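You operate a simulated robot arm through the tools that you are given. There is no shell and no other tool. Be economical: measure what you need, move in short steps, check, and stop when the job is done.

Carry out the task below with a simulated two-armed robot. There is one attempt and no reset: what you move stays moved.

JOB
Put the grey tape on the top of the green bench away on the bottom right shelf of the rack. Pick up the blue ring binder from the top of the trestle table with one hand, pass it to the other hand and put it on the top of the grey bench. Close the wooden box lid. Shut the middle drawer of the grey bench. Put one of the capsules from the top of the grey bench on the clear pane. Any order will do.
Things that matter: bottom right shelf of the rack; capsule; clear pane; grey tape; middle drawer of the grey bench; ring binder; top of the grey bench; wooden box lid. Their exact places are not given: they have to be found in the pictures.

It is judged by the outcome, as a careful person would: the job done as asked, and still so three seconds after it is handed in. It fails if anything else is knocked over, pushed out of place, dropped, spilled or broken. Lids that push on must go on centred and level and be pressed home; caps that screw on are set level and turned clockwise until they are tight.

ROBOT AND FRAMES
Two 7-joint arms with fingered hands on one trunk, on a base that drives. Base frame: it is fixed to the floor where the robot stands at the start and does not move with it; the origin is under the middle of the robot, x ahead of it, y to its left, z up. Units: mm, rad, N and s.
The left shoulder is at the start at [80, 198, 1483], the right one opposite. With the tool pointing down near the work surface each hand reaches from about 100 to 680 mm from the robot's upright axis, wherever it stands, measured 20 degrees to its own side. Places, roughly: bottom right shelf of the rack [-1400, -5700, 200]; capsule (3x3x10 cm) [-3600, 1300, 900]; clear pane (19x15x1 cm) [-1000, 1700, 900]; grey tape (7x8x4 cm) [700, 0, 900]; middle drawer of the grey bench [-3300, 1400, 700]; ring binder [750, -1250, 1000]; top of the grey bench [-3500, 1400, 900]; wooden box lid [-3300, 300, 800]. Payload 4 kg a hand.
The tool frame of a hand sits at the grasp point between the pads (the TCP): z along the fingers, y along the line on which they close. The tips reach 26 mm beyond it. Largest opening 132 mm; the body of the gripper starts 73 mm behind the TCP. The gripper is a hand of 4 fingers: y runs from the thumb to the fingers, the wrist lies at [0, 0, -239] in the tool frame, and closing takes about 1.5 s.
Orientation is that of the tool frame in the base frame, as a unit quaternion [x, y, z, w]. With the fingers straight down and closing along the base's y, the tool's x points along the base's -x, its y along +y and its z along -z.

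CONTROLS
- The arms move only by the tool play_rows. It takes "left_motion", "right_motion" or both (then of equal length, played together; a hand with none holds still); each is a list of rows, each a list of 2 entries, a list of its own where there are three numbers: the shift along the tool's x, y, z in units of 100 mm (1.0 is 100 mm), then the turn, a rotation vector about the tool's x, y, z in units of 90 degrees (1.0 is 90 degrees). In form: [[[x, y, z], [wx, wy, wz]], ...]. A call has 1 to 10 rows; each row is the pose to reach, as a shift and turn from the pose commanded when the call began, along the tool's axes at that moment. "left_grip" and "right_grip" are, for a hand that has rows, the closure, from 0 (fully open) to 1 (shut), set as the call begins (left out, the last holds). A call with a number of a shift or a turn outside -1 to 1 is refused whole. Each row takes 0.2 s and may step no farther than 50 mm and 0.15 rad from the row before; otherwise, or with a gripper value out of range, the whole call is refused. Where a pose cannot be reached the arm comes as near as it can. A force on the tool above 40 N (or 10 N above the force at the start of the call, whichever is more), or a blocked arm, ends the call early, and 0.2 s more pass. The fingers move at their own pace (about 72 mm/s each) and stop on an object; they squeeze with about 33 N. The grip force told is the motor's: it shows also when the fingers shut on nothing. Time passes only in rows, and 0.2 s behind the last, so rows that repeat a pose let the fingers close. The reply holds the time, the measured pose of the TCP, the force on the tool along the base axes, the opening and the grip force, in the units named above and with some noise, with the torque about the TCP (base axes, N m) and any sound that the robot's microphone picked up.
- Cameras (640 x 400 px; columns grow to the right, rows downward): "scene" is now at [111.9, -16.5, 1627.6]; the picture's right is [-0.23, -0.97, 0.00], its down [-0.79, 0.19, -0.59] and it looks along [0.57, -0.13, -0.81] (base axes); focal length 267 px, centre (320, 200). "left" rides on the left gripper at [-68, 2, -97] in its tool frame; the picture's right is [-0.03, -1.00, 0.00], its down [0.82, -0.02, -0.58] and it looks along [0.58, -0.01, 0.82] (tool axes); focal length 270 px, centre (320, 200). "right" rides on the right gripper at [68, 2, -97] in its tool frame; the picture's right is [-0.03, 1.00, 0.00], its down [-0.82, -0.02, -0.58] and it looks along [-0.58, -0.01, 0.82] (tool axes); focal length 270 px, centre (320, 200).
- camera(camera): a new picture of that camera. It takes no simulated time.
- raise_lower(by): slides the trunk up (or, below 0, down) by that many mm; the arms and the scene camera ride with it, the base frame stays. It gives what a move gives, with no picture.
- roll_base(legs): drives the robot by 1 to 6 legs, each [ahead, left, turn to the left] in mm, mm and rad, along the robot's own axes; the way and the turn of a leg run together, so that a leg with both is an arc; at most 1500 mm and 3.142 rad a leg. The arms and the cameras ride along, it lands a little off, and it stops where it bumps. It gives what a move gives.
- set_fingers(finger1, finger2, finger3, thumb_bend, hand): sets how far each is bent, from 0 (flat) to 1 (curled in); at 0.3 the hand is open as for a grip, at 0.7 the pads meet at the TCP. One left out holds its place. A second passes; each finger stops where it meets its share of the squeeze, and holds until it gets a number again. A gripper value or a shape takes the hand back. It gives what a move gives, with no picture; readings hold the bend of each and the force on the fingers (four entries, about 0 where the hand has none), thumb and palm.
- preshape(shape, hand): the hand has 4 fingers and takes this shape, open, in about a second: jaw (thumb against the fingers, like two jaws); tri (thumb and two fingers); tip (a fingertip pinch); poke (one finger out to press); point (the index stretched); flat (the hand flat); cup (the hand cupped); fist (a fist). The gripper value then closes the fingers along that shape, each until it touches; the sizes above hold for jaw. It gives what a move gives, with no picture.
- head_to(pan, tilt): turns the head with the scene camera to pan (to the left, within 1.501 rad either way) and tilt (down, from -0.506 to 1.204), counted from straight ahead of the robot. It gives what a move gives.
- locate(camera, pixels): for up to 12 pixels [column, row] of the newest picture of that camera ("zoom" is the newest enlarged one), the place [x, y, z] in the base frame of the surface seen there, good to about 2 mm, but the place of the scene camera against the robot may be out by one fixed shift of up to 12 mm in any direction. It takes no simulated time.
- inspect(camera, box): a new picture of the part [left, top, right, bottom] of that camera's present view, enlarged. It takes no simulated time.
- hand_in(): hands the job in; it is judged then, once.

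Keep the steps short. Do not move on a guess: measure, check each grasp and each placing, and mend mistakes. In all there are 110 turns and 108 pictures (those below and enlarged ones count). Leave the grippers open and the arms clear of the work at the hand-in unless told otherwise, and finish with a single line.

The tools are called after "Call:" by a JSON object that holds its "method" and its "body". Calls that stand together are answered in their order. play_rows: Moves the arms, as the interface text tells. Its arguments: {"type":"object","properties":{"left_motion":{"type":"array","items":{"type":"array"}},"left_grip":{"type":"number"},"right_motion":{"type":"array","items":{"type":"array"}},"right_grip":{"type":"number"}},"required":[]} The other tools are called the same way: raise_lower (by) slides the trunk up or down; preshape (shape, hand) gives the hand a shape; set_fingers (finger1, finger2, finger3, thumb_bend, hand) moves the fingers one by one; roll_base (legs) drives the base; head_to (pan, tilt) turns the head that bears the scene camera; camera (camera) takes a picture; locate (camera, pixels) gives the place of the surface under pixels of a picture; inspect (camera, box) takes an enlarged picture of a part of a camera's view; hand_in () hands the job in.

At the start:

```text
t: 0.0
left_eef_pos: [370.0, 119.6, 1000.3]
left_orientation: [0.0, 1.0, 0.0, 0.0]
left_contact_force: [0.9, -0.4, -0.1]
left_torque: [0.01, 0.01, 0.01]
left_gripper_width: 132.0
left_grip_force: 0.1
left_shape: jaw
left_bend: [0.3, 0.3, 0.3, 0.3]
left_finger forces: [0.1, 0.1, 0.0, 0.0, 0.0, 0.1]
right_eef_pos: [342.2, -181.3, 1052.1]
right_orientation: [0.0, 1.0, 0.001, 0.0]
right_contact_force: [0.1, 0.6, 0.5]
right_torque: [0.0, -0.01, -0.01]
right_gripper_width: 131.6
right_grip_force: 0.1
right_shape: jaw
right_bend: [0.3, 0.3, 0.3, 0.3]
right_finger forces: [0.0, 0.1, 0.0, 0.1, 0.0, 0.0]
trunk travel left (down, up): [-793.0, 47.0]
robot x, y, heading: [-0.5, -3.2, 0.001]
head pan, tilt: [-0.23, 0.944]
```

scene: 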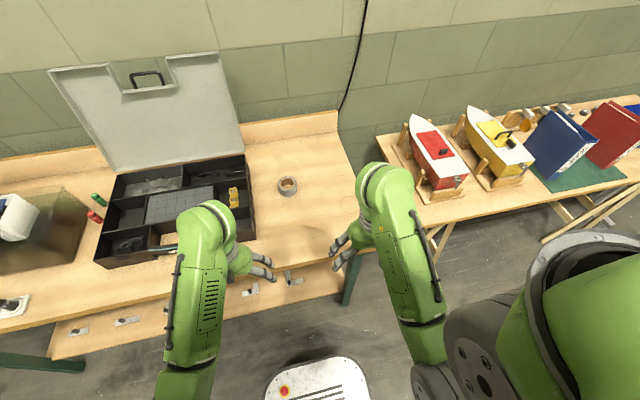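
right: 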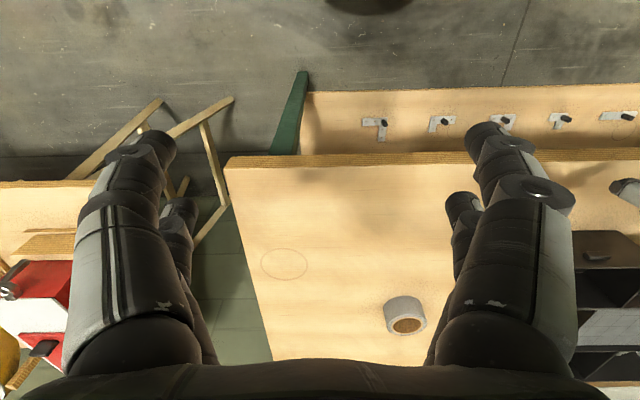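
left: 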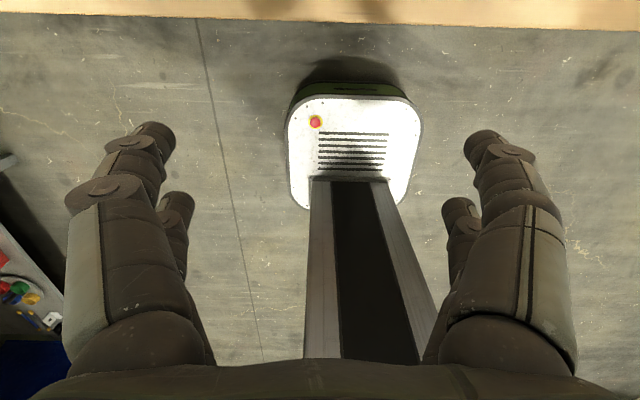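

I see the tape at about (288,186) and the blue binder at about (560,140) in the scene picture. I measure them first.

Call:
{"method": "locate", "body": {"camera": "scene", "pixels": [[288, 181], [288, 193], [280, 186], [297, 186], [240, 225], [330, 240], [550, 140], [545, 118], [575, 125], [592, 140], [550, 178], [530, 170]]}}

Call:
{"method": "inspect", "body": {"camera": "scene", "box": [440, 80, 640, 220]}}

Call:
{"method": "locate", "body": {"camera": "right", "pixels": [[405, 325], [405, 303], [386, 312], [424, 312], [405, 345], [350, 300], [300, 160], [245, 200]]}}

```text
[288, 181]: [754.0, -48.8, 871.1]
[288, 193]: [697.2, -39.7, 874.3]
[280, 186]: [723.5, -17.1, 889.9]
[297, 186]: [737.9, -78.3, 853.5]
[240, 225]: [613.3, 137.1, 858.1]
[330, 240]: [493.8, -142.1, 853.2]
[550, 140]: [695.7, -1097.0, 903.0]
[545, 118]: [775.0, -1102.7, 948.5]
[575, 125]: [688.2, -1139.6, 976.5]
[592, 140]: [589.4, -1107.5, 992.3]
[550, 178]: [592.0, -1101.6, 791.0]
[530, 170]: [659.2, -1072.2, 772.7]
```

```text
2.86 times, centred on (540, 150) of scene
```

zoom: 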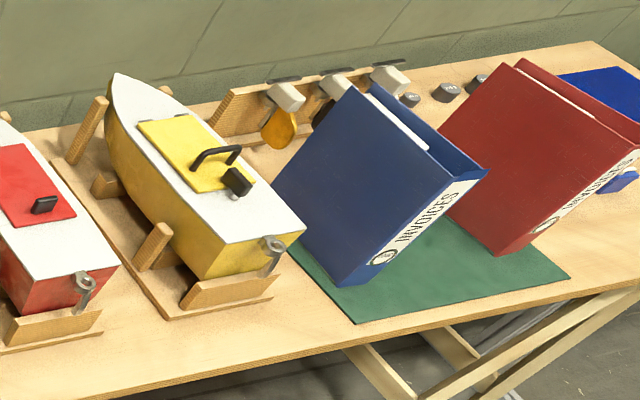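

```text
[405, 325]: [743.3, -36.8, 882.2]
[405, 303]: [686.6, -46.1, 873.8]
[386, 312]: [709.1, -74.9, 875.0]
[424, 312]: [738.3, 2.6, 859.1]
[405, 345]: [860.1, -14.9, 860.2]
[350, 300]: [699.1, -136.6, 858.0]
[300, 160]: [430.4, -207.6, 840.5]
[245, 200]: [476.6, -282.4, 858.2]
```

The tape is centred near (725,-42), standing on the bench at z 858. Before driving nearer I check what lies under the bench front and the extent of my base.

Call:
{"method": "locate", "body": {"camera": "right", "pixels": [[400, 100], [400, 140], [380, 125], [600, 110], [295, 110]]}}

Call:
{"method": "locate", "body": {"camera": "left", "pixels": [[350, 90], [350, 105], [300, 100], [400, 100], [500, 10], [500, 25]]}}

Call:
{"method": "locate", "body": {"camera": "scene", "pixels": [[290, 365], [350, 362], [150, 255], [250, 210], [245, 160], [130, 262], [218, 60]]}}

```text
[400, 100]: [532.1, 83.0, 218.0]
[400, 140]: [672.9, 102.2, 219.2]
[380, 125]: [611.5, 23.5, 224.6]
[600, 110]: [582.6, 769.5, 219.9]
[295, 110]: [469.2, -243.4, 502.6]
```

```text
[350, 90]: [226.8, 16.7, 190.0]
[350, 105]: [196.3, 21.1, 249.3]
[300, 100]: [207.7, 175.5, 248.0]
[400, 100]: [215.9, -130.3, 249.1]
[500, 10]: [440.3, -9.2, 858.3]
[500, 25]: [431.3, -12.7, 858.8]
```

```text
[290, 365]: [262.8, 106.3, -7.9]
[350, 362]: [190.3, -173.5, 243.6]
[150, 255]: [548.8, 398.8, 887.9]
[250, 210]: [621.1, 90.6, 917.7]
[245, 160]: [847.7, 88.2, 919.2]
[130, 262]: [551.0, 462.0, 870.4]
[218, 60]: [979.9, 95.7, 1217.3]
```

The base front is at x≈230, while the lower shelf starts at x≈530 and the leg at x≈470, so driving 130 ahead is safe.

Call:
{"method": "roll_base", "body": {"legs": [[130, 0, 0]]}}

Call:
{"method": "camera", "body": {"camera": "right"}}

```text
t: 1.3
left_eef_pos: [494.9, 118.0, 1001.3]
left_orientation: [0.0, 1.0, 0.001, 0.002]
left_contact_force: [-0.5, -0.2, 0.0]
left_torque: [-0.02, -0.06, -0.01]
left_gripper_width: 131.9
left_grip_force: 0.0
left_shape: jaw
left_bend: [0.3, 0.3, 0.3, 0.3]
left_finger forces: [0.1, 0.0, 0.0, 0.0, 0.0, 0.0]
right_eef_pos: [467.4, -180.9, 1053.6]
right_orientation: [0.0, 1.0, 0.0, 0.002]
right_contact_force: [-0.1, 0.8, 0.5]
right_torque: [0.02, -0.02, 0.0]
right_gripper_width: 131.9
right_grip_force: 0.1
right_shape: jaw
right_bend: [0.3, 0.3, 0.3, 0.3]
right_finger forces: [0.1, 0.0, 0.0, 0.0, 0.0, 0.0]
trunk travel left (down, up): [-793.0, 47.0]
robot x, y, heading: [126.0, 1.0, 0.003]
head pan, tilt: [-0.23, 0.944]
```

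```text
103 pictures are left
```

right: 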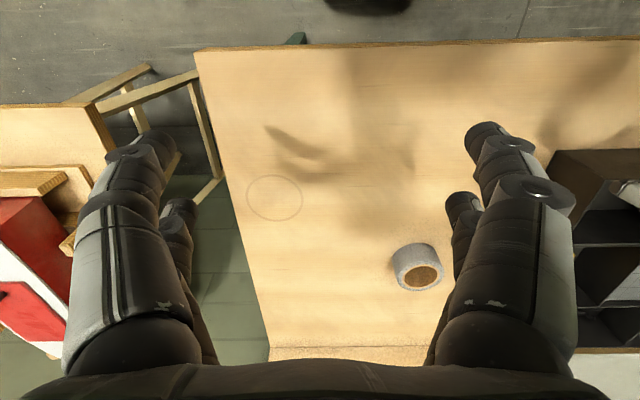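

Call:
{"method": "locate", "body": {"camera": "right", "pixels": [[415, 243], [395, 255], [440, 255], [417, 262], [403, 283], [437, 280], [420, 287], [420, 300], [418, 276]]}}

```text
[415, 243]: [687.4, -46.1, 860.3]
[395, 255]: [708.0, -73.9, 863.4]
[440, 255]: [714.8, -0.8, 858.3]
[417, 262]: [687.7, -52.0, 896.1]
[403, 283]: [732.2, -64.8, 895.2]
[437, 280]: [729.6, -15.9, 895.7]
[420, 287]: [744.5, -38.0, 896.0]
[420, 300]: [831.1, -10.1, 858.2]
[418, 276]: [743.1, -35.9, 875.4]
```

I check where the fingertips are relative to the TCP, to plan a tilted grasp.

Call:
{"method": "locate", "body": {"camera": "right", "pixels": [[150, 140], [175, 205], [490, 130], [465, 200], [165, 150], [185, 215], [480, 135], [460, 210], [340, 385], [340, 370]]}}

Call:
{"method": "camera", "body": {"camera": "scene"}}

```text
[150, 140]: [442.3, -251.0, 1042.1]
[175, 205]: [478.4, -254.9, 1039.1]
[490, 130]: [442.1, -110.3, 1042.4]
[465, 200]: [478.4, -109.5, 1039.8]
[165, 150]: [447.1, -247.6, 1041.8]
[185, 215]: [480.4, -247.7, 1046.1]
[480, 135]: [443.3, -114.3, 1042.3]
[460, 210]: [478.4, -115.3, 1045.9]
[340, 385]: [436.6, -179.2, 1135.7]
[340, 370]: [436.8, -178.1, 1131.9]
```

```text
102 pictures are left
```

scene: 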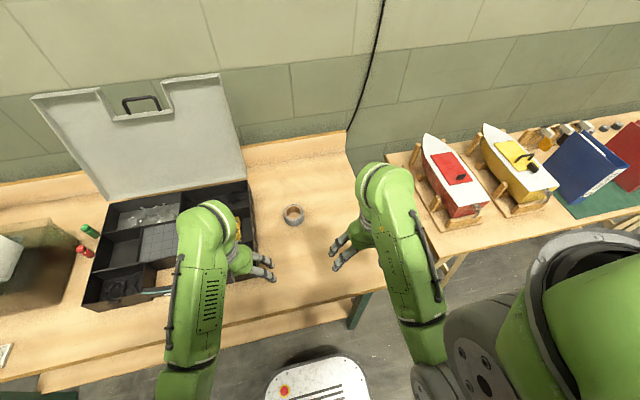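

Each hand has finger pairs at about ±20 mm in tool x, so a near-vertical grasp is best. I move the right hand over towards the tape (centre ≈(723,-40), top z 896) and draw the left hand back.

Call:
{"method": "play_rows", "body": {"right_motion": [[[-0.34, 0.235, 0], [0, 0, 0]], [[-0.67, 0.47, 0], [0, 0, 0]], [[-1, 0.705, 0], [0, 0, 0]]], "left_motion": [[[0.33, 0, 0], [0, 0, 0]], [[0.67, 0, 0], [0, 0, 0]], [[1, 0, 0], [0, 0, 0]]]}}

Call:
{"method": "play_rows", "body": {"right_motion": [[[-0.34, 0.235, 0], [0, 0, 0]], [[-0.67, 0.47, 0], [0, 0, 0]], [[-1, 0.705, 0], [0, 0, 0]], [[-1, 0.705, 0], [0, -0.09, 0]], [[-1, 0.705, 0], [0, -0.18, 0]], [[-1, 0.705, 0], [0, -0.25, 0]]]}}

Call:
{"method": "camera", "body": {"camera": "right"}}

```text
t: 2.1
left_eef_pos: [397.7, 118.8, 997.4]
left_orientation: [0.0, 1.0, -0.001, 0.0]
left_contact_force: [-0.3, -0.8, -0.8]
left_torque: [-0.01, -0.03, 0.0]
left_gripper_width: 132.2
left_grip_force: 0.0
left_shape: jaw
left_bend: [0.3, 0.3, 0.3, 0.3]
left_finger forces: [0.0, 0.0, 0.1, 0.0, 0.0, 0.0]
right_eef_pos: [573.2, -110.3, 1053.2]
right_orientation: [0.0, 1.0, -0.001, 0.0]
right_contact_force: [0.3, 0.0, -0.1]
right_torque: [-0.03, 0.03, -0.01]
right_gripper_width: 131.9
right_grip_force: 0.1
right_shape: jaw
right_bend: [0.3, 0.3, 0.3, 0.3]
right_finger forces: [0.0, 0.0, 0.0, 0.0, 0.0, 0.1]
trunk travel left (down, up): [-793.0, 47.0]
robot x, y, heading: [128.5, -0.1, -0.004]
head pan, tilt: [-0.23, 0.944]
```

```text
t: 3.5
left_eef_pos: [397.6, 118.4, 998.4]
left_orientation: [0.0, 1.0, 0.0, 0.0]
left_contact_force: [0.5, 0.8, -0.1]
left_torque: [0.01, 0.01, 0.0]
left_gripper_width: 131.9
left_grip_force: 0.2
left_shape: jaw
left_bend: [0.3, 0.3, 0.3, 0.3]
left_finger forces: [0.1, 0.0, 0.0, 0.0, 0.0, 0.0]
right_eef_pos: [670.9, -40.2, 1052.7]
right_orientation: [0.0, 0.981, 0.0, 0.196]
right_contact_force: [-2.0, 0.1, 0.8]
right_torque: [-0.01, -0.01, 0.01]
right_gripper_width: 132.1
right_grip_force: 0.2
right_shape: jaw
right_bend: [0.3, 0.3, 0.3, 0.3]
right_finger forces: [0.1, 0.0, 0.0, 0.0, 0.0, 0.1]
trunk travel left (down, up): [-793.0, 47.0]
robot x, y, heading: [126.7, -2.2, -0.004]
head pan, tilt: [-0.23, 0.944]
```

```text
101 pictures are left
```

right: 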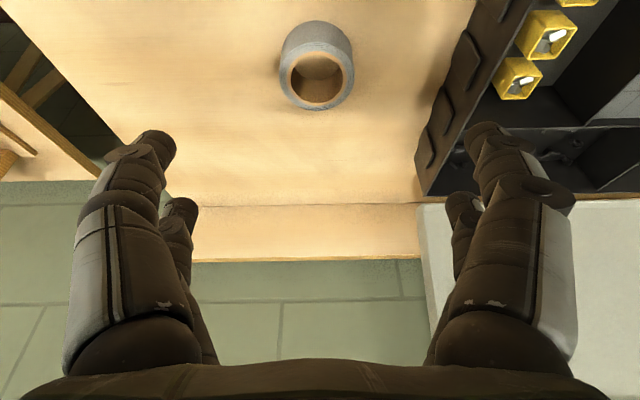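

The tool is tilted 22° forward, as intended, and the tape sits centred between the fingers. I descend along the tool axis in two parts.

Call:
{"method": "play_rows", "body": {"right_motion": [[[0.1, 0, 0.3], [0, 0, 0]], [[0.19, 0, 0.6], [0, 0, 0]], [[0.19, 0, 0.9], [0, 0, 0]]]}}

Call:
{"method": "camera", "body": {"camera": "right"}}

```text
t: 4.3
left_eef_pos: [398.3, 119.2, 997.1]
left_orientation: [-0.001, 1.0, 0.0, 0.0]
left_contact_force: [-0.2, -0.4, -0.7]
left_torque: [0.01, -0.01, -0.01]
left_gripper_width: 132.0
left_grip_force: 0.1
left_shape: jaw
left_bend: [0.3, 0.3, 0.3, 0.3]
left_finger forces: [0.1, 0.0, 0.0, 0.0, 0.1, 0.0]
right_eef_pos: [687.1, -38.8, 960.1]
right_orientation: [0.0, 0.981, 0.0, 0.195]
right_contact_force: [0.2, 0.6, 0.1]
right_torque: [-0.01, 0.02, 0.02]
right_gripper_width: 131.6
right_grip_force: 0.2
right_shape: jaw
right_bend: [0.3, 0.3, 0.3, 0.3]
right_finger forces: [0.0, 0.1, 0.0, 0.0, 0.0, 0.0]
trunk travel left (down, up): [-793.0, 47.0]
robot x, y, heading: [129.8, 2.4, 0.003]
head pan, tilt: [-0.23, 0.944]
```

```text
100 pictures are left
```

right: 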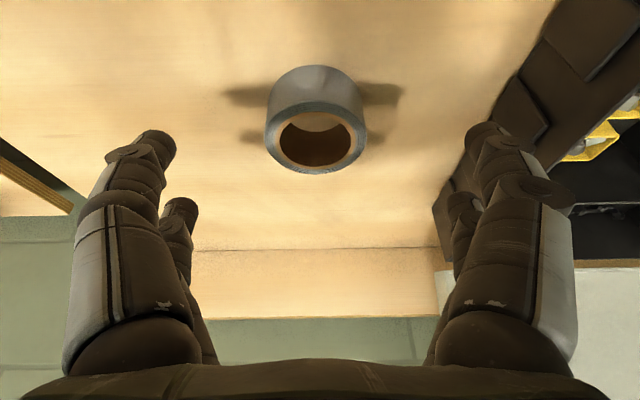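

Call:
{"method": "locate", "body": {"camera": "right", "pixels": [[318, 66], [268, 135], [367, 135], [318, 172], [318, 110], [318, 140]]}}

```text
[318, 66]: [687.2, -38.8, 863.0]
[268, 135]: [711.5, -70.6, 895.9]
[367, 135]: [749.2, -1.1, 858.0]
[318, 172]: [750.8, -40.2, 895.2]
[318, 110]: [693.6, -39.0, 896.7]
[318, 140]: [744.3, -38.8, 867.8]
```

Centre confirmed at about (722,-39). I go down the last 72 mm and close.

Call:
{"method": "play_rows", "body": {"right_motion": [[[-0.02, 0, 0.3], [0, 0, 0]], [[-0.03, 0, 0.55], [0, 0, 0]], [[-0.04, 0, 0.72], [0, 0, 0]]]}}

Call:
{"method": "play_rows", "body": {"right_motion": [[[0, 0, 0], [0, 0, 0]], [[0, 0, 0], [0, 0, 0]], [[0, 0, 0], [0, 0, 0]], [[0, 0, 0], [0, 0, 0]], [[0, 0, 0], [0, 0, 0]], [[0, 0, 0], [0, 0, 0]], [[0, 0, 0], [0, 0, 0]], [[0, 0, 0], [0, 0, 0]]], "right_grip": 1}}

Call:
{"method": "camera", "body": {"camera": "right"}}

```text
t: 5.1
left_eef_pos: [397.2, 118.6, 998.0]
left_orientation: [0.0, 1.0, 0.001, 0.0]
left_contact_force: [0.2, 0.0, -0.4]
left_torque: [0.01, -0.01, 0.01]
left_gripper_width: 132.2
left_grip_force: 0.1
left_shape: jaw
left_bend: [0.3, 0.3, 0.3, 0.3]
left_finger forces: [0.0, 0.0, 0.0, 0.0, 0.0, 0.1]
right_eef_pos: [718.7, -40.0, 896.0]
right_orientation: [0.001, 0.981, 0.0, 0.195]
right_contact_force: [-0.5, 0.0, -0.1]
right_torque: [-0.04, -0.02, -0.02]
right_gripper_width: 131.8
right_grip_force: 0.0
right_shape: jaw
right_bend: [0.3, 0.3, 0.3, 0.3]
right_finger forces: [0.0, 0.0, 0.0, 0.0, 0.0, 0.0]
trunk travel left (down, up): [-793.0, 47.0]
robot x, y, heading: [127.2, -3.0, -0.006]
head pan, tilt: [-0.23, 0.944]
```

```text
t: 6.9
left_eef_pos: [397.3, 118.9, 997.8]
left_orientation: [0.0, 1.0, 0.0, 0.0]
left_contact_force: [-0.3, 0.7, -0.2]
left_torque: [-0.03, -0.01, -0.01]
left_gripper_width: 131.9
left_grip_force: 0.2
left_shape: jaw
left_bend: [0.3, 0.3, 0.3, 0.3]
left_finger forces: [0.0, 0.0, 0.0, 0.1, 0.0, 0.1]
right_eef_pos: [718.3, -40.4, 896.8]
right_orientation: [0.0, 0.981, 0.0, 0.194]
right_contact_force: [0.5, -1.0, 0.6]
right_torque: [0.0, 0.05, 0.04]
right_gripper_width: 52.4
right_grip_force: 33.2
right_shape: jaw
right_bend: [0.73, 0.74, 0.74, 0.7]
right_finger forces: [31.8, 26.3, 29.5, 0.1, 30.2, 0.1]
trunk travel left (down, up): [-793.0, 47.0]
robot x, y, heading: [129.4, -2.0, -0.002]
head pan, tilt: [-0.23, 0.944]
```

```text
99 pictures are left
```

right: 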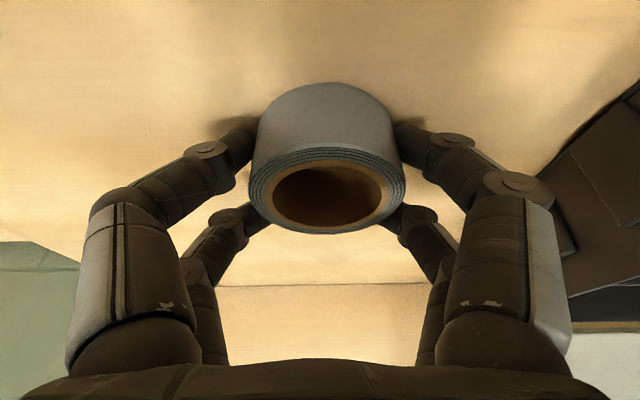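

The tape is held (52 mm, 33 N). I lift straight up 100 mm, then back off and look around to find the rack.

Call:
{"method": "play_rows", "body": {"right_motion": [[[-0.13, 0, -0.3], [0, 0, 0]], [[-0.26, 0, -0.6], [0, 0, 0]], [[-0.384, 0, -0.923], [0, 0, 0]]]}}

Call:
{"method": "roll_base", "body": {"legs": [[-600, 0, 0], [0, 0, -1.57]]}}

Call:
{"method": "head_to", "body": {"pan": 0.0, "tilt": 0.25}}

Call:
{"method": "camera", "body": {"camera": "scene"}}

```text
t: 7.7
left_eef_pos: [396.1, 118.6, 999.1]
left_orientation: [0.0, 1.0, 0.0, 0.0]
left_contact_force: [-0.5, 0.6, -0.4]
left_torque: [0.02, 0.02, 0.01]
left_gripper_width: 131.6
left_grip_force: 0.1
left_shape: jaw
left_bend: [0.3, 0.3, 0.3, 0.3]
left_finger forces: [0.0, 0.1, 0.0, 0.1, 0.0, 0.0]
right_eef_pos: [716.1, -37.8, 996.0]
right_orientation: [0.001, 0.981, 0.0, 0.195]
right_contact_force: [0.1, -0.1, -1.3]
right_torque: [0.0, -0.02, 0.0]
right_gripper_width: 52.4
right_grip_force: 33.0
right_shape: jaw
right_bend: [0.73, 0.74, 0.74, 0.7]
right_finger forces: [33.0, 28.3, 29.3, 0.1, 30.0, 0.0]
trunk travel left (down, up): [-793.0, 47.0]
robot x, y, heading: [126.1, -0.9, 0.002]
head pan, tilt: [-0.23, 0.944]
```

```text
t: 14.9
left_eef_pos: [-358.5, -270.7, 998.5]
left_orientation: [0.703, 0.711, 0.0, 0.0]
left_contact_force: [-0.3, 0.0, 0.6]
left_torque: [-0.03, -0.01, 0.01]
left_gripper_width: 131.8
left_grip_force: 0.0
left_shape: jaw
left_bend: [0.3, 0.3, 0.3, 0.3]
left_finger forces: [0.1, 0.0, 0.1, 0.1, 0.1, 0.0]
right_eef_pos: [-512.6, -591.9, 996.3]
right_orientation: [0.69, 0.696, -0.138, 0.139]
right_contact_force: [1.0, -0.8, -0.7]
right_torque: [-0.02, 0.01, -0.03]
right_gripper_width: 51.7
right_grip_force: 32.9
right_shape: jaw
right_bend: [0.73, 0.74, 0.74, 0.7]
right_finger forces: [32.8, 28.2, 29.2, 0.0, 29.8, 0.0]
trunk travel left (down, up): [-793.0, 47.0]
robot x, y, heading: [-482.7, -2.0, -1.562]
head pan, tilt: [-0.23, 0.944]
```

```text
t: 16.0
left_eef_pos: [-358.1, -270.2, 998.2]
left_orientation: [0.703, 0.711, 0.0, 0.0]
left_contact_force: [0.0, -0.5, 0.2]
left_torque: [0.0, 0.0, -0.05]
left_gripper_width: 132.0
left_grip_force: 0.1
left_shape: jaw
left_bend: [0.3, 0.3, 0.3, 0.3]
left_finger forces: [0.0, 0.0, 0.0, 0.0, 0.0, 0.1]
right_eef_pos: [-510.6, -591.7, 995.6]
right_orientation: [0.69, 0.697, -0.137, 0.139]
right_contact_force: [-0.1, -0.1, -2.0]
right_torque: [0.03, -0.02, 0.0]
right_gripper_width: 52.1
right_grip_force: 33.1
right_shape: jaw
right_bend: [0.73, 0.74, 0.74, 0.7]
right_finger forces: [32.8, 28.2, 29.1, 0.1, 29.9, 0.0]
trunk travel left (down, up): [-793.0, 47.0]
robot x, y, heading: [-480.3, -5.1, -1.559]
head pan, tilt: [0.0, 0.25]
```

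```text
98 pictures are left
```

scene: 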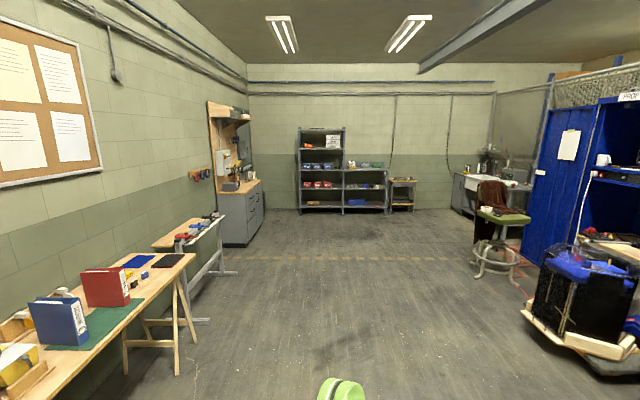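

The rack stands at the far wall around (345,170), facing us, and the floor towards it is clear. I enlarge it.

Call:
{"method": "inspect", "body": {"camera": "scene", "box": [280, 115, 440, 225]}}

Call:
{"method": "locate", "body": {"camera": "scene", "pixels": [[344, 210], [385, 208], [365, 206], [365, 190], [300, 130], [365, 170], [402, 208], [245, 240], [520, 270], [210, 320]]}}

```text
3.64 times, centred on (360, 170) of scene
```

zoom: 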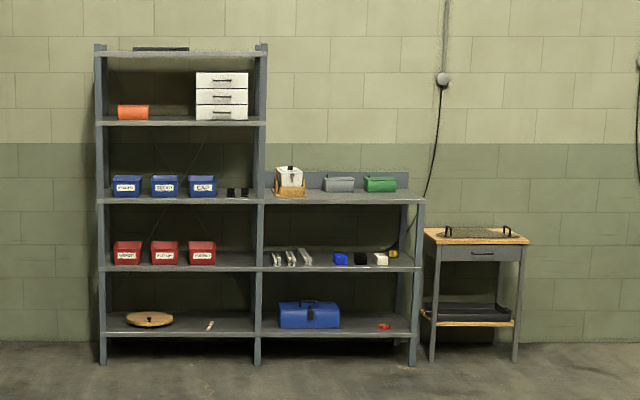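

```text
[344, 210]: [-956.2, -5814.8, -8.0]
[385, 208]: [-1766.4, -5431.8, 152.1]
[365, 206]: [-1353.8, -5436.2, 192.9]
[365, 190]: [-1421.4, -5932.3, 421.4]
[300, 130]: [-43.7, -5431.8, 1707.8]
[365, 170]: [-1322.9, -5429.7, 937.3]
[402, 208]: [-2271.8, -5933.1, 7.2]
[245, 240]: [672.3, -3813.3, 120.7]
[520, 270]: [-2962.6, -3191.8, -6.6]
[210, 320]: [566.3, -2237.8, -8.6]
```

The bottom right shelf (z≈200, front edge y≈-5432, x -960 to -1790) has free space between the blue toolbox and a small red thing. I drive to about 1 m before it.

Call:
{"method": "roll_base", "body": {"legs": [[1450, -345, -0.004], [1450, -345, -0.004], [1500, -345, -0.004]]}}

Call:
{"method": "head_to", "body": {"pan": 0.0, "tilt": 0.7}}

Call:
{"method": "camera", "body": {"camera": "scene"}}

```text
refused: leg 3 is longer than a leg can be; nothing moved
```

```text
t: 16.9
left_eef_pos: [-358.5, -270.6, 998.5]
left_orientation: [0.703, 0.711, 0.0, 0.0]
left_contact_force: [-1.2, 0.0, 0.0]
left_torque: [0.01, 0.04, 0.0]
left_gripper_width: 131.9
left_grip_force: 0.0
left_shape: jaw
left_bend: [0.3, 0.3, 0.3, 0.3]
left_finger forces: [0.0, 0.0, 0.0, 0.0, 0.1, 0.1]
right_eef_pos: [-513.2, -590.5, 995.2]
right_orientation: [0.69, 0.697, -0.137, 0.139]
right_contact_force: [0.3, -0.2, 0.3]
right_torque: [0.03, 0.0, -0.01]
right_gripper_width: 52.0
right_grip_force: 33.0
right_shape: jaw
right_bend: [0.73, 0.74, 0.74, 0.7]
right_finger forces: [32.8, 28.2, 29.2, 0.1, 29.9, 0.2]
trunk travel left (down, up): [-793.0, 47.0]
robot x, y, heading: [-478.8, -6.6, -1.563]
head pan, tilt: [0.0, 0.7]
```

```text
96 pictures are left
```

scene: 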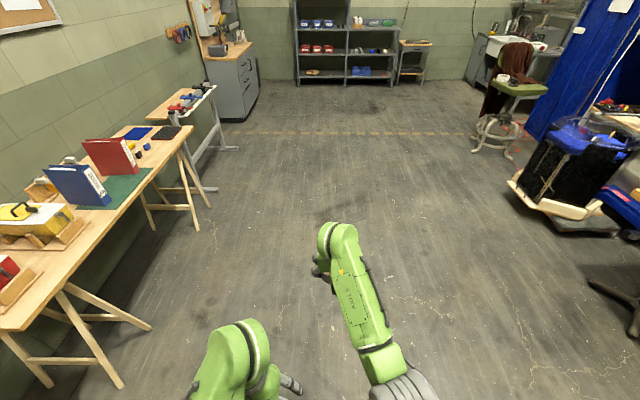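

The third leg was too long, so I shorten the legs.

Call:
{"method": "roll_base", "body": {"legs": [[1450, -345, -0.003], [1450, -345, -0.003], [1450, -345, -0.003]]}}

Call:
{"method": "raise_lower", "body": {"by": -400}}

Call:
{"method": "head_to", "body": {"pan": 0.0, "tilt": 0.6}}

Call:
{"method": "camera", "body": {"camera": "scene"}}

```text
t: 38.3
left_eef_pos: [-1324.1, -4650.9, 998.2]
left_orientation: [0.701, 0.713, 0.0, 0.0]
left_contact_force: [-0.2, 0.3, 0.6]
left_torque: [0.02, -0.01, -0.02]
left_gripper_width: 131.7
left_grip_force: 0.0
left_shape: jaw
left_bend: [0.3, 0.3, 0.3, 0.3]
left_finger forces: [0.0, 0.1, 0.1, 0.1, 0.0, 0.0]
right_eef_pos: [-1473.4, -4974.5, 996.7]
right_orientation: [0.687, 0.7, -0.137, 0.14]
right_contact_force: [0.2, -0.5, -1.2]
right_torque: [-0.02, 0.0, -0.01]
right_gripper_width: 51.8
right_grip_force: 33.2
right_shape: jaw
right_bend: [0.73, 0.74, 0.74, 0.7]
right_finger forces: [32.9, 28.1, 29.3, 0.0, 29.8, 0.0]
trunk travel left (down, up): [-793.0, 47.0]
robot x, y, heading: [-1450.6, -4387.1, -1.552]
head pan, tilt: [0.0, 0.7]
```

```text
t: 42.1
left_eef_pos: [-1322.0, -4651.8, 598.3]
left_orientation: [0.7, 0.714, 0.0, -0.001]
left_contact_force: [0.5, 0.2, 0.3]
left_torque: [-0.01, 0.01, -0.01]
left_gripper_width: 131.8
left_grip_force: 0.0
left_shape: jaw
left_bend: [0.3, 0.3, 0.3, 0.3]
left_finger forces: [0.0, 0.0, 0.0, 0.0, 0.0, 0.0]
right_eef_pos: [-1474.4, -4973.4, 596.2]
right_orientation: [0.687, 0.7, -0.137, 0.139]
right_contact_force: [-0.8, 0.8, -1.7]
right_torque: [-0.02, -0.01, 0.01]
right_gripper_width: 51.5
right_grip_force: 33.1
right_shape: jaw
right_bend: [0.73, 0.74, 0.74, 0.7]
right_finger forces: [32.9, 28.4, 29.2, 0.0, 29.7, 0.1]
trunk travel left (down, up): [-393.0, 447.0]
robot x, y, heading: [-1448.1, -4386.8, -1.55]
head pan, tilt: [0.0, 0.7]
```

```text
t: 42.8
left_eef_pos: [-1324.0, -4651.8, 598.5]
left_orientation: [0.7, 0.714, 0.0, 0.001]
left_contact_force: [0.3, -0.7, -0.1]
left_torque: [0.0, 0.01, 0.0]
left_gripper_width: 132.0
left_grip_force: 0.1
left_shape: jaw
left_bend: [0.3, 0.3, 0.3, 0.3]
left_finger forces: [0.0, 0.0, 0.0, 0.1, 0.0, 0.0]
right_eef_pos: [-1473.2, -4974.1, 595.8]
right_orientation: [0.687, 0.7, -0.137, 0.14]
right_contact_force: [0.2, 0.4, 0.1]
right_torque: [-0.02, 0.02, 0.0]
right_gripper_width: 51.9
right_grip_force: 32.8
right_shape: jaw
right_bend: [0.73, 0.74, 0.74, 0.7]
right_finger forces: [32.9, 28.2, 29.1, 0.0, 29.8, 0.0]
trunk travel left (down, up): [-393.0, 447.0]
robot x, y, heading: [-1446.5, -4386.6, -1.549]
head pan, tilt: [0.0, 0.6]
```

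```text
95 pictures are left
```

scene: 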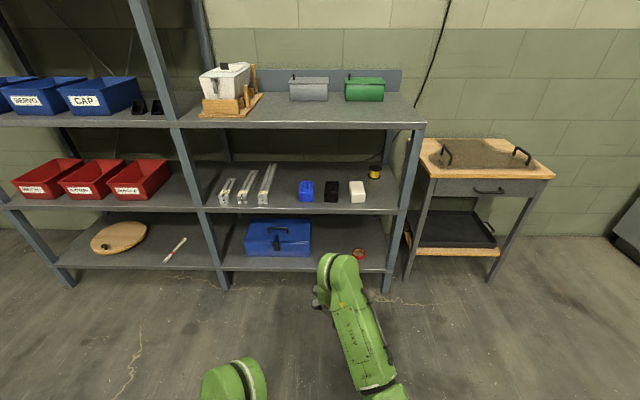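

Call:
{"method": "locate", "body": {"camera": "scene", "pixels": [[335, 240], [310, 265], [280, 265], [310, 232], [312, 252], [280, 207], [330, 207], [358, 255], [380, 262], [232, 250], [325, 245]]}}

Call:
{"method": "inspect", "body": {"camera": "scene", "box": [200, 180, 430, 320]}}

```text
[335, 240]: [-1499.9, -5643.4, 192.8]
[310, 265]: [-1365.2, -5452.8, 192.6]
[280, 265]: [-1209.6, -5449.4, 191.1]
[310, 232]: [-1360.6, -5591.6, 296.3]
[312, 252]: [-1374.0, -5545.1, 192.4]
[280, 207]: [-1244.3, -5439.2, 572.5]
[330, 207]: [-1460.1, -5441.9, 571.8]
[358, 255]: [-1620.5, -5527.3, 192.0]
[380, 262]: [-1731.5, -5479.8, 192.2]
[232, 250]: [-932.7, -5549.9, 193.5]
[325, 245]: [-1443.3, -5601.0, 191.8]
```

```text
2.78 times, centred on (315, 250) of scene
```

zoom: 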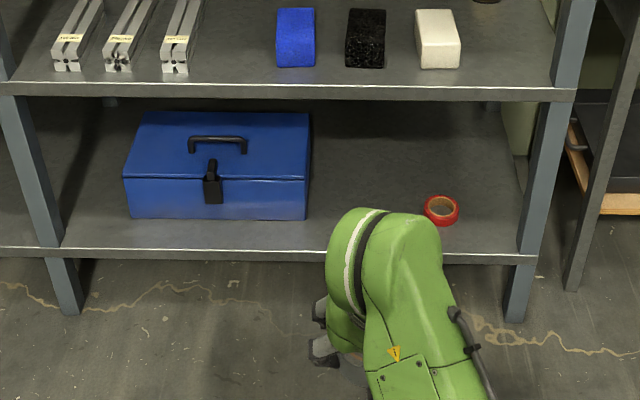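

The shelf top is at z 192 and the upper shelf lip at about z 550. The toolbox ends at x≈-1374 and the red tape sits at x≈-1620, so I choose (-1482,-5505). I first lift the left hand away so it clears my base when the trunk goes down.

Call:
{"method": "play_rows", "body": {"left_motion": [[[-0.33, 0, -0.33], [0, 0, 0]], [[-0.67, 0, -0.67], [0, 0, 0]], [[-1, 0, -1], [0, 0, 0]]]}}

Call:
{"method": "play_rows", "body": {"left_motion": [[[0, 0, -0.33], [0, 0, 0]], [[0, 0, -0.67], [0, 0, 0]], [[0, 0, -1], [0, 0, 0]]]}}

Call:
{"method": "raise_lower", "body": {"by": -200}}

Call:
{"method": "raise_lower", "body": {"by": -146}}

Call:
{"method": "camera", "body": {"camera": "right"}}

```text
t: 43.6
left_eef_pos: [-1319.3, -4752.1, 655.0]
left_orientation: [0.7, 0.714, -0.001, 0.0]
left_contact_force: [-0.1, -0.1, 1.3]
left_torque: [-0.04, 0.01, 0.0]
left_gripper_width: 131.8
left_grip_force: 0.1
left_shape: jaw
left_bend: [0.3, 0.3, 0.3, 0.3]
left_finger forces: [0.1, 0.0, 0.1, 0.0, 0.0, 0.1]
left hand out of reach, approached as far as the arm can: row 2, 3
right_eef_pos: [-1474.0, -4974.4, 595.7]
right_orientation: [0.687, 0.7, -0.137, 0.139]
right_contact_force: [-0.2, 0.4, -0.4]
right_torque: [-0.01, -0.01, 0.01]
right_gripper_width: 51.6
right_grip_force: 33.1
right_shape: jaw
right_bend: [0.73, 0.74, 0.74, 0.7]
right_finger forces: [33.0, 28.4, 29.2, 0.0, 29.7, 0.0]
trunk travel left (down, up): [-393.0, 447.0]
robot x, y, heading: [-1450.0, -4383.9, -1.555]
head pan, tilt: [0.0, 0.6]
```

```text
t: 44.4
left_eef_pos: [-1320.1, -4752.8, 655.6]
left_orientation: [0.701, 0.714, -0.001, 0.001]
left_contact_force: [-0.6, 1.0, -0.7]
left_torque: [0.01, -0.04, -0.05]
left_gripper_width: 131.8
left_grip_force: 0.0
left_shape: jaw
left_bend: [0.3, 0.3, 0.3, 0.3]
left_finger forces: [0.1, 0.1, 0.0, 0.1, 0.1, 0.1]
left hand out of reach, approached as far as the arm can: row 1, 2, 3
right_eef_pos: [-1474.0, -4973.8, 596.6]
right_orientation: [0.687, 0.7, -0.137, 0.14]
right_contact_force: [0.0, -0.2, -0.8]
right_torque: [-0.02, 0.01, 0.02]
right_gripper_width: 52.0
right_grip_force: 33.1
right_shape: jaw
right_bend: [0.73, 0.74, 0.74, 0.7]
right_finger forces: [33.0, 28.2, 29.2, 0.1, 29.8, 0.0]
trunk travel left (down, up): [-393.0, 447.0]
robot x, y, heading: [-1447.9, -4386.4, -1.552]
head pan, tilt: [0.0, 0.6]
```

```text
t: 46.6
left_eef_pos: [-1318.8, -4752.3, 457.0]
left_orientation: [0.7, 0.714, 0.0, 0.001]
left_contact_force: [0.3, 0.0, 0.4]
left_torque: [-0.02, 0.01, 0.02]
left_gripper_width: 132.0
left_grip_force: 0.0
left_shape: jaw
left_bend: [0.3, 0.3, 0.3, 0.3]
left_finger forces: [0.1, 0.0, 0.0, 0.1, 0.0, 0.0]
right_eef_pos: [-1474.4, -4973.1, 396.2]
right_orientation: [0.687, 0.7, -0.137, 0.139]
right_contact_force: [0.9, -0.4, -0.2]
right_torque: [0.04, 0.0, 0.0]
right_gripper_width: 51.9
right_grip_force: 32.9
right_shape: jaw
right_bend: [0.73, 0.74, 0.74, 0.7]
right_finger forces: [33.0, 28.3, 29.2, 0.1, 29.8, 0.0]
trunk travel left (down, up): [-193.0, 647.0]
robot x, y, heading: [-1448.6, -4383.1, -1.553]
head pan, tilt: [0.0, 0.6]
```

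```text
t: 48.3
left_eef_pos: [-1320.6, -4753.4, 310.2]
left_orientation: [0.7, 0.714, -0.001, 0.001]
left_contact_force: [0.1, 0.0, 0.7]
left_torque: [0.01, 0.0, -0.02]
left_gripper_width: 131.9
left_grip_force: 0.1
left_shape: jaw
left_bend: [0.3, 0.3, 0.3, 0.3]
left_finger forces: [0.0, 0.1, 0.1, 0.0, 0.0, 0.1]
right_eef_pos: [-1475.9, -4973.8, 250.2]
right_orientation: [0.686, 0.701, -0.136, 0.139]
right_contact_force: [0.8, 0.2, -0.2]
right_torque: [-0.01, 0.01, 0.02]
right_gripper_width: 51.7
right_grip_force: 33.1
right_shape: jaw
right_bend: [0.73, 0.74, 0.74, 0.7]
right_finger forces: [33.0, 28.5, 29.1, 0.1, 29.7, 0.0]
trunk travel left (down, up): [-47.0, 793.0]
robot x, y, heading: [-1447.5, -4385.9, -1.554]
head pan, tilt: [0.0, 0.6]
```

```text
93 pictures are left
```

right: 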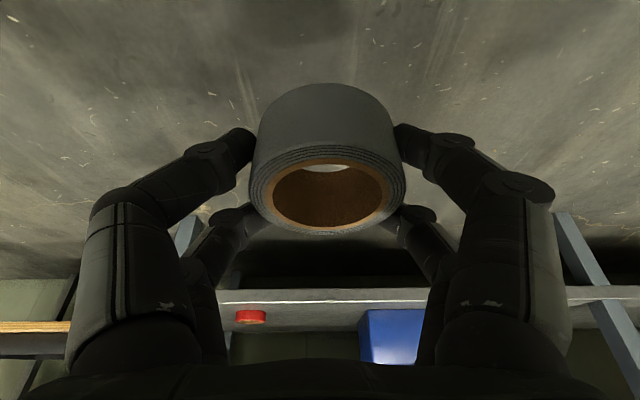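

The tape hangs level at tool z 250. I verify the shelf height with this calibrated camera.

Call:
{"method": "locate", "body": {"camera": "right", "pixels": [[330, 292], [330, 290], [310, 289], [250, 322], [362, 340], [330, 302], [250, 310]]}}

```text
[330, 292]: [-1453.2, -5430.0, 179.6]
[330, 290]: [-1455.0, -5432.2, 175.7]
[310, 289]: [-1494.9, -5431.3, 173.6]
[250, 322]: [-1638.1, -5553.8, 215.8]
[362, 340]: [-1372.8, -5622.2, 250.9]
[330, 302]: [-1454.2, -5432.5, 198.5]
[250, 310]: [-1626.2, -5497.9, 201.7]
```

By the hand camera the shelf top is nearer z 200, so I raise 12 mm, then drive in 530 mm.

Call:
{"method": "raise_lower", "body": {"by": 12}}

Call:
{"method": "roll_base", "body": {"legs": [[380, -10, 0]]}}

Call:
{"method": "camera", "body": {"camera": "right"}}

```text
t: 48.9
left_eef_pos: [-1319.2, -4751.7, 321.7]
left_orientation: [0.7, 0.714, -0.001, 0.001]
left_contact_force: [0.4, -0.4, 0.7]
left_torque: [0.02, -0.01, -0.01]
left_gripper_width: 131.8
left_grip_force: 0.1
left_shape: jaw
left_bend: [0.3, 0.3, 0.3, 0.3]
left_finger forces: [0.0, 0.0, 0.1, 0.1, 0.0, 0.0]
right_eef_pos: [-1474.5, -4975.1, 262.5]
right_orientation: [0.687, 0.7, -0.136, 0.14]
right_contact_force: [-0.4, 0.8, -1.3]
right_torque: [0.02, -0.02, -0.01]
right_gripper_width: 51.8
right_grip_force: 33.3
right_shape: jaw
right_bend: [0.73, 0.74, 0.74, 0.7]
right_finger forces: [33.0, 28.4, 29.3, 0.0, 29.8, 0.0]
trunk travel left (down, up): [-59.0, 781.0]
robot x, y, heading: [-1445.6, -4385.7, -1.554]
head pan, tilt: [0.0, 0.6]
```

```text
t: 51.3
left_eef_pos: [-1325.6, -5127.2, 321.5]
left_orientation: [0.703, 0.711, 0.001, 0.0]
left_contact_force: [0.0, -0.5, 0.8]
left_torque: [-0.02, 0.0, 0.01]
left_gripper_width: 131.7
left_grip_force: 0.1
left_shape: jaw
left_bend: [0.3, 0.3, 0.3, 0.3]
left_finger forces: [0.1, 0.1, 0.1, 0.1, 0.0, 0.0]
right_eef_pos: [-1481.7, -5346.7, 261.3]
right_orientation: [0.69, 0.698, -0.136, 0.138]
right_contact_force: [-0.1, -0.4, -1.2]
right_torque: [-0.01, 0.0, 0.0]
right_gripper_width: 51.8
right_grip_force: 33.2
right_shape: jaw
right_bend: [0.73, 0.74, 0.74, 0.7]
right_finger forces: [33.0, 28.4, 29.2, 0.0, 29.8, 0.0]
trunk travel left (down, up): [-59.0, 781.0]
robot x, y, heading: [-1452.8, -4758.0, -1.557]
head pan, tilt: [0.0, 0.6]
```

```text
92 pictures are left
```

right: 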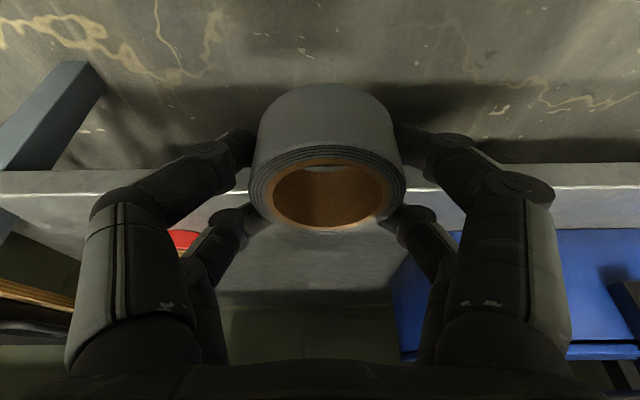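

Call:
{"method": "locate", "body": {"camera": "right", "pixels": [[320, 260], [300, 280], [440, 192], [400, 270], [410, 340], [185, 240]]}}

Call:
{"method": "roll_base", "body": {"legs": [[158, -4, 0]]}}

Call:
{"method": "camera", "body": {"camera": "right"}}

```text
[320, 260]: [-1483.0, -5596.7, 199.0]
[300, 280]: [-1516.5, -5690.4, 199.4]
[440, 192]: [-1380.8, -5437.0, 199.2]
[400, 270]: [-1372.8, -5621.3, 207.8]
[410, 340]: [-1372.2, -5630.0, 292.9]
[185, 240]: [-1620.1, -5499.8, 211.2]
```

```text
t: 52.7
left_eef_pos: [-1330.0, -5286.4, 321.2]
left_orientation: [0.703, 0.711, 0.0, 0.001]
left_contact_force: [-0.1, 0.9, 1.5]
left_torque: [0.01, 0.03, 0.02]
left_gripper_width: 131.8
left_grip_force: 0.0
left_shape: jaw
left_bend: [0.3, 0.3, 0.3, 0.3]
left_finger forces: [0.0, 0.1, 0.0, 0.0, 0.1, 0.0]
right_eef_pos: [-1484.2, -5504.3, 261.8]
right_orientation: [0.69, 0.697, -0.137, 0.138]
right_contact_force: [0.4, 0.1, -1.0]
right_torque: [0.0, -0.01, -0.02]
right_gripper_width: 51.8
right_grip_force: 32.9
right_shape: jaw
right_bend: [0.73, 0.74, 0.74, 0.7]
right_finger forces: [33.0, 28.5, 29.1, 0.0, 29.8, 0.1]
trunk travel left (down, up): [-59.0, 781.0]
robot x, y, heading: [-1450.6, -4915.8, -1.562]
head pan, tilt: [0.0, 0.6]
```

```text
91 pictures are left
```

right: 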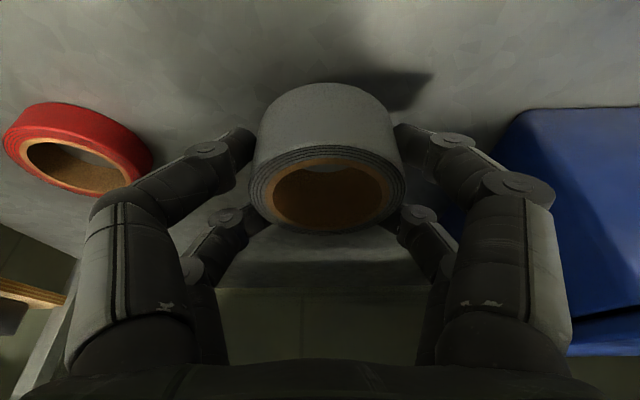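

I lower 24 mm onto the shelf (z 199), then open partway.

Call:
{"method": "raise_lower", "body": {"by": -23}}

Call:
{"method": "play_rows", "body": {"right_motion": [[[0.005, 0, 0.012], [0, 0, 0]], [[0.005, 0, 0.012], [0, 0, 0]], [[0.005, 0, 0.012], [0, 0, 0]], [[0.005, 0, 0.012], [0, 0, 0]], [[0.005, 0, 0.012], [0, 0, 0]]], "right_grip": 0.2}}

Call:
{"method": "camera", "body": {"camera": "right"}}

```text
t: 53.4
left_eef_pos: [-1330.6, -5285.7, 298.2]
left_orientation: [0.703, 0.711, 0.0, 0.001]
left_contact_force: [0.5, -0.3, -0.9]
left_torque: [0.0, 0.02, -0.04]
left_gripper_width: 131.9
left_grip_force: 0.1
left_shape: jaw
left_bend: [0.3, 0.3, 0.3, 0.3]
left_finger forces: [0.0, 0.0, 0.0, 0.1, 0.1, 0.0]
right_eef_pos: [-1485.9, -5504.9, 237.9]
right_orientation: [0.69, 0.697, -0.137, 0.138]
right_contact_force: [0.3, -0.7, -0.6]
right_torque: [0.03, -0.02, -0.03]
right_gripper_width: 51.9
right_grip_force: 33.2
right_shape: jaw
right_bend: [0.73, 0.74, 0.74, 0.7]
right_finger forces: [33.0, 28.5, 29.2, 0.0, 29.8, 0.0]
trunk travel left (down, up): [-36.0, 804.0]
robot x, y, heading: [-1457.1, -4918.7, -1.563]
head pan, tilt: [0.0, 0.6]
```

```text
t: 54.6
left_eef_pos: [-1328.5, -5285.2, 299.3]
left_orientation: [0.704, 0.711, -0.001, 0.0]
left_contact_force: [0.3, 0.1, 0.0]
left_torque: [-0.02, 0.03, -0.01]
left_gripper_width: 131.7
left_grip_force: 0.1
left_shape: jaw
left_bend: [0.3, 0.3, 0.3, 0.3]
left_finger forces: [0.1, 0.0, 0.0, 0.1, 0.0, 0.1]
right_eef_pos: [-1485.3, -5504.6, 236.7]
right_orientation: [0.69, 0.697, -0.137, 0.138]
right_contact_force: [0.6, 0.1, 0.6]
right_torque: [0.01, 0.02, -0.01]
right_gripper_width: 105.6
right_grip_force: 0.0
right_shape: jaw
right_bend: [0.59, 0.59, 0.59, 0.45]
right_finger forces: [0.0, 0.0, 0.0, 0.0, 0.0, 0.0]
trunk travel left (down, up): [-36.0, 804.0]
robot x, y, heading: [-1451.5, -4913.9, -1.561]
head pan, tilt: [0.0, 0.6]
```

```text
90 pictures are left
```

right: 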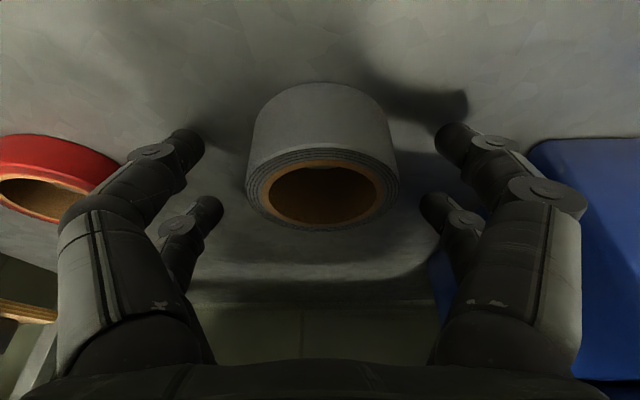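

The tape rests flat on the shelf and the fingers are clear on both sides. I raise 10 mm and back straight out.

Call:
{"method": "raise_lower", "body": {"by": 10}}

Call:
{"method": "roll_base", "body": {"legs": [[-450, 0, 0]]}}

Call:
{"method": "raise_lower", "body": {"by": 400}}

Call:
{"method": "camera", "body": {"camera": "scene"}}

```text
t: 55.2
left_eef_pos: [-1329.8, -5285.9, 309.4]
left_orientation: [0.704, 0.71, -0.001, 0.0]
left_contact_force: [0.2, -0.2, 0.7]
left_torque: [0.0, -0.03, 0.0]
left_gripper_width: 132.0
left_grip_force: 0.0
left_shape: jaw
left_bend: [0.3, 0.3, 0.3, 0.3]
left_finger forces: [0.1, 0.0, 0.0, 0.0, 0.1, 0.1]
right_eef_pos: [-1486.8, -5505.8, 246.6]
right_orientation: [0.69, 0.698, -0.137, 0.138]
right_contact_force: [0.0, 0.2, -0.4]
right_torque: [0.01, -0.02, 0.03]
right_gripper_width: 105.5
right_grip_force: 0.1
right_shape: jaw
right_bend: [0.59, 0.59, 0.59, 0.45]
right_finger forces: [0.0, 0.0, 0.0, 0.1, 0.0, 0.0]
trunk travel left (down, up): [-46.0, 794.0]
robot x, y, heading: [-1453.4, -4914.9, -1.561]
head pan, tilt: [0.0, 0.6]
```

```text
t: 57.9
left_eef_pos: [-1334.5, -4839.0, 308.3]
left_orientation: [0.704, 0.71, 0.0, 0.001]
left_contact_force: [0.8, 0.1, 1.0]
left_torque: [-0.02, -0.01, 0.0]
left_gripper_width: 131.8
left_grip_force: 0.0
left_shape: jaw
left_bend: [0.3, 0.3, 0.3, 0.3]
left_finger forces: [0.0, 0.0, 0.0, 0.0, 0.0, 0.0]
right_eef_pos: [-1489.8, -5058.4, 246.6]
right_orientation: [0.69, 0.696, -0.137, 0.139]
right_contact_force: [-0.1, 0.4, -0.5]
right_torque: [0.0, 0.03, 0.02]
right_gripper_width: 105.4
right_grip_force: 0.1
right_shape: jaw
right_bend: [0.59, 0.59, 0.59, 0.45]
right_finger forces: [0.1, 0.0, 0.0, 0.1, 0.1, 0.1]
trunk travel left (down, up): [-46.0, 794.0]
robot x, y, heading: [-1458.3, -4472.2, -1.559]
head pan, tilt: [0.0, 0.6]
```

```text
t: 61.7
left_eef_pos: [-1333.9, -4839.8, 708.9]
left_orientation: [0.704, 0.71, -0.001, 0.001]
left_contact_force: [0.3, 0.5, 0.0]
left_torque: [0.03, 0.02, 0.02]
left_gripper_width: 131.7
left_grip_force: 0.0
left_shape: jaw
left_bend: [0.3, 0.3, 0.3, 0.3]
left_finger forces: [0.1, 0.0, 0.0, 0.0, 0.1, 0.1]
right_eef_pos: [-1490.1, -5058.6, 647.0]
right_orientation: [0.69, 0.697, -0.137, 0.139]
right_contact_force: [0.9, -0.4, 0.3]
right_torque: [0.0, 0.0, 0.01]
right_gripper_width: 105.4
right_grip_force: 0.1
right_shape: jaw
right_bend: [0.59, 0.59, 0.59, 0.45]
right_finger forces: [0.0, 0.0, 0.1, 0.1, 0.0, 0.1]
trunk travel left (down, up): [-446.0, 394.0]
robot x, y, heading: [-1458.7, -4468.2, -1.561]
head pan, tilt: [0.0, 0.6]
```

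```text
89 pictures are left
```

scene: 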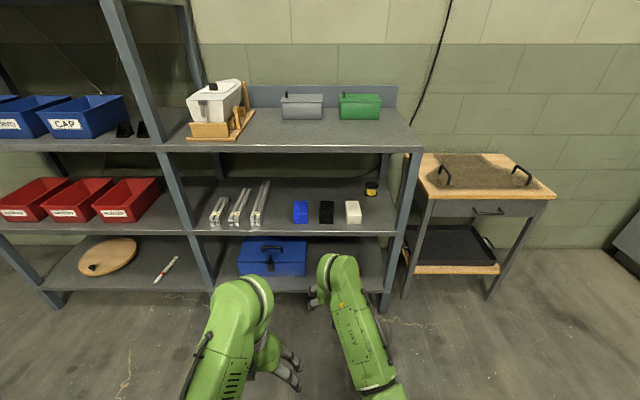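

The tape is placed. Next the binder: I raise the trunk, turn to face +x and strafe to in front of the trestle table.

Call:
{"method": "raise_lower", "body": {"by": 390}}

Call:
{"method": "roll_base", "body": {"legs": [[-150, 0, 0], [0, 0, 1.56], [380, 1100, 0], [380, 1100, 0], [380, 1100, 0]]}}

Call:
{"method": "head_to", "body": {"pan": -0.2, "tilt": 0.6}}

Call:
{"method": "camera", "body": {"camera": "scene"}}

```text
t: 65.4
left_eef_pos: [-1334.9, -4839.4, 1099.1]
left_orientation: [0.704, 0.71, 0.0, 0.001]
left_contact_force: [-0.3, -0.5, -0.5]
left_torque: [0.0, 0.0, -0.02]
left_gripper_width: 132.0
left_grip_force: 0.0
left_shape: jaw
left_bend: [0.3, 0.3, 0.3, 0.3]
left_finger forces: [0.0, 0.0, 0.1, 0.0, 0.1, 0.0]
right_eef_pos: [-1490.7, -5057.0, 1037.0]
right_orientation: [0.69, 0.697, -0.137, 0.139]
right_contact_force: [-0.7, 0.6, 0.4]
right_torque: [-0.01, -0.03, -0.01]
right_gripper_width: 105.5
right_grip_force: 0.0
right_shape: jaw
right_bend: [0.59, 0.59, 0.59, 0.45]
right_finger forces: [0.0, 0.0, 0.0, 0.0, 0.0, 0.1]
trunk travel left (down, up): [-836.0, 4.0]
robot x, y, heading: [-1457.2, -4468.3, -1.563]
head pan, tilt: [0.0, 0.6]
```

```text
t: 87.2
left_eef_pos: [187.6, -952.6, 1099.9]
left_orientation: [0.024, 1.0, 0.0, 0.002]
left_contact_force: [0.3, 0.4, 0.3]
left_torque: [0.01, 0.0, -0.02]
left_gripper_width: 131.9
left_grip_force: 0.1
left_shape: jaw
left_bend: [0.3, 0.3, 0.3, 0.3]
left_finger forces: [0.0, 0.0, 0.1, 0.0, 0.0, 0.0]
right_eef_pos: [397.6, -1120.8, 1037.4]
right_orientation: [0.023, 0.98, -0.005, 0.195]
right_contact_force: [0.4, -0.1, 0.1]
right_torque: [0.05, 0.03, 0.0]
right_gripper_width: 105.5
right_grip_force: 0.1
right_shape: jaw
right_bend: [0.59, 0.59, 0.59, 0.45]
right_finger forces: [0.0, 0.0, 0.0, 0.1, 0.0, 0.0]
trunk travel left (down, up): [-836.0, 4.0]
robot x, y, heading: [-191.0, -1049.2, -0.047]
head pan, tilt: [0.0, 0.6]
```

```text
t: 87.9
left_eef_pos: [188.1, -952.1, 1099.8]
left_orientation: [0.024, 1.0, 0.0, 0.001]
left_contact_force: [-0.4, 0.6, -0.1]
left_torque: [-0.06, 0.0, 0.04]
left_gripper_width: 131.8
left_grip_force: 0.1
left_shape: jaw
left_bend: [0.3, 0.3, 0.3, 0.3]
left_finger forces: [0.1, 0.1, 0.0, 0.0, 0.0, 0.0]
right_eef_pos: [397.0, -1120.0, 1037.8]
right_orientation: [0.023, 0.981, -0.005, 0.195]
right_contact_force: [0.1, 0.2, 0.2]
right_torque: [0.0, 0.0, -0.01]
right_gripper_width: 105.7
right_grip_force: 0.1
right_shape: jaw
right_bend: [0.59, 0.59, 0.59, 0.45]
right_finger forces: [0.1, 0.0, 0.0, 0.0, 0.1, 0.0]
trunk travel left (down, up): [-836.0, 4.0]
robot x, y, heading: [-190.7, -1055.8, -0.044]
head pan, tilt: [-0.201, 0.6]
```

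```text
88 pictures are left
```

scene: 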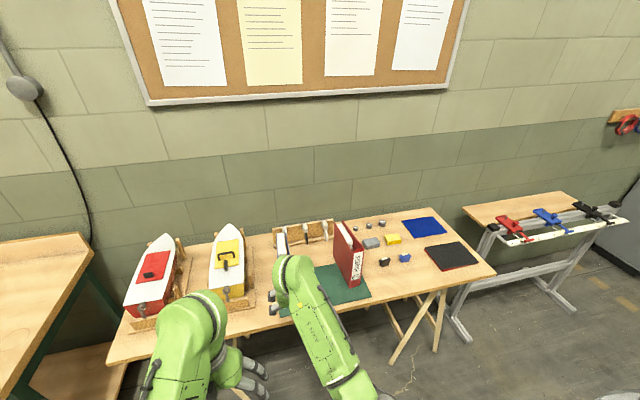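

The blue binder is hidden behind my right arm; I look with the right hand camera.

Call:
{"method": "camera", "body": {"camera": "right"}}

```text
87 pictures are left
```

right: 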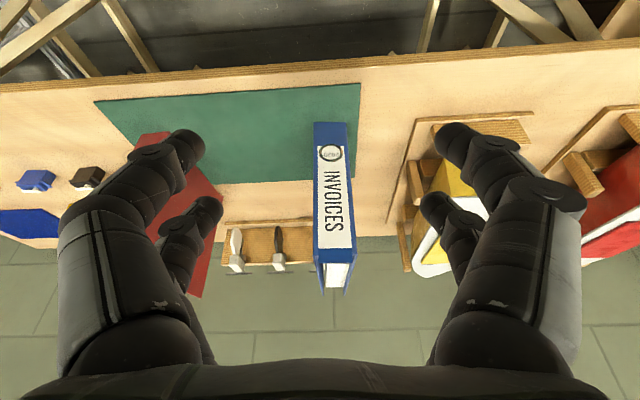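

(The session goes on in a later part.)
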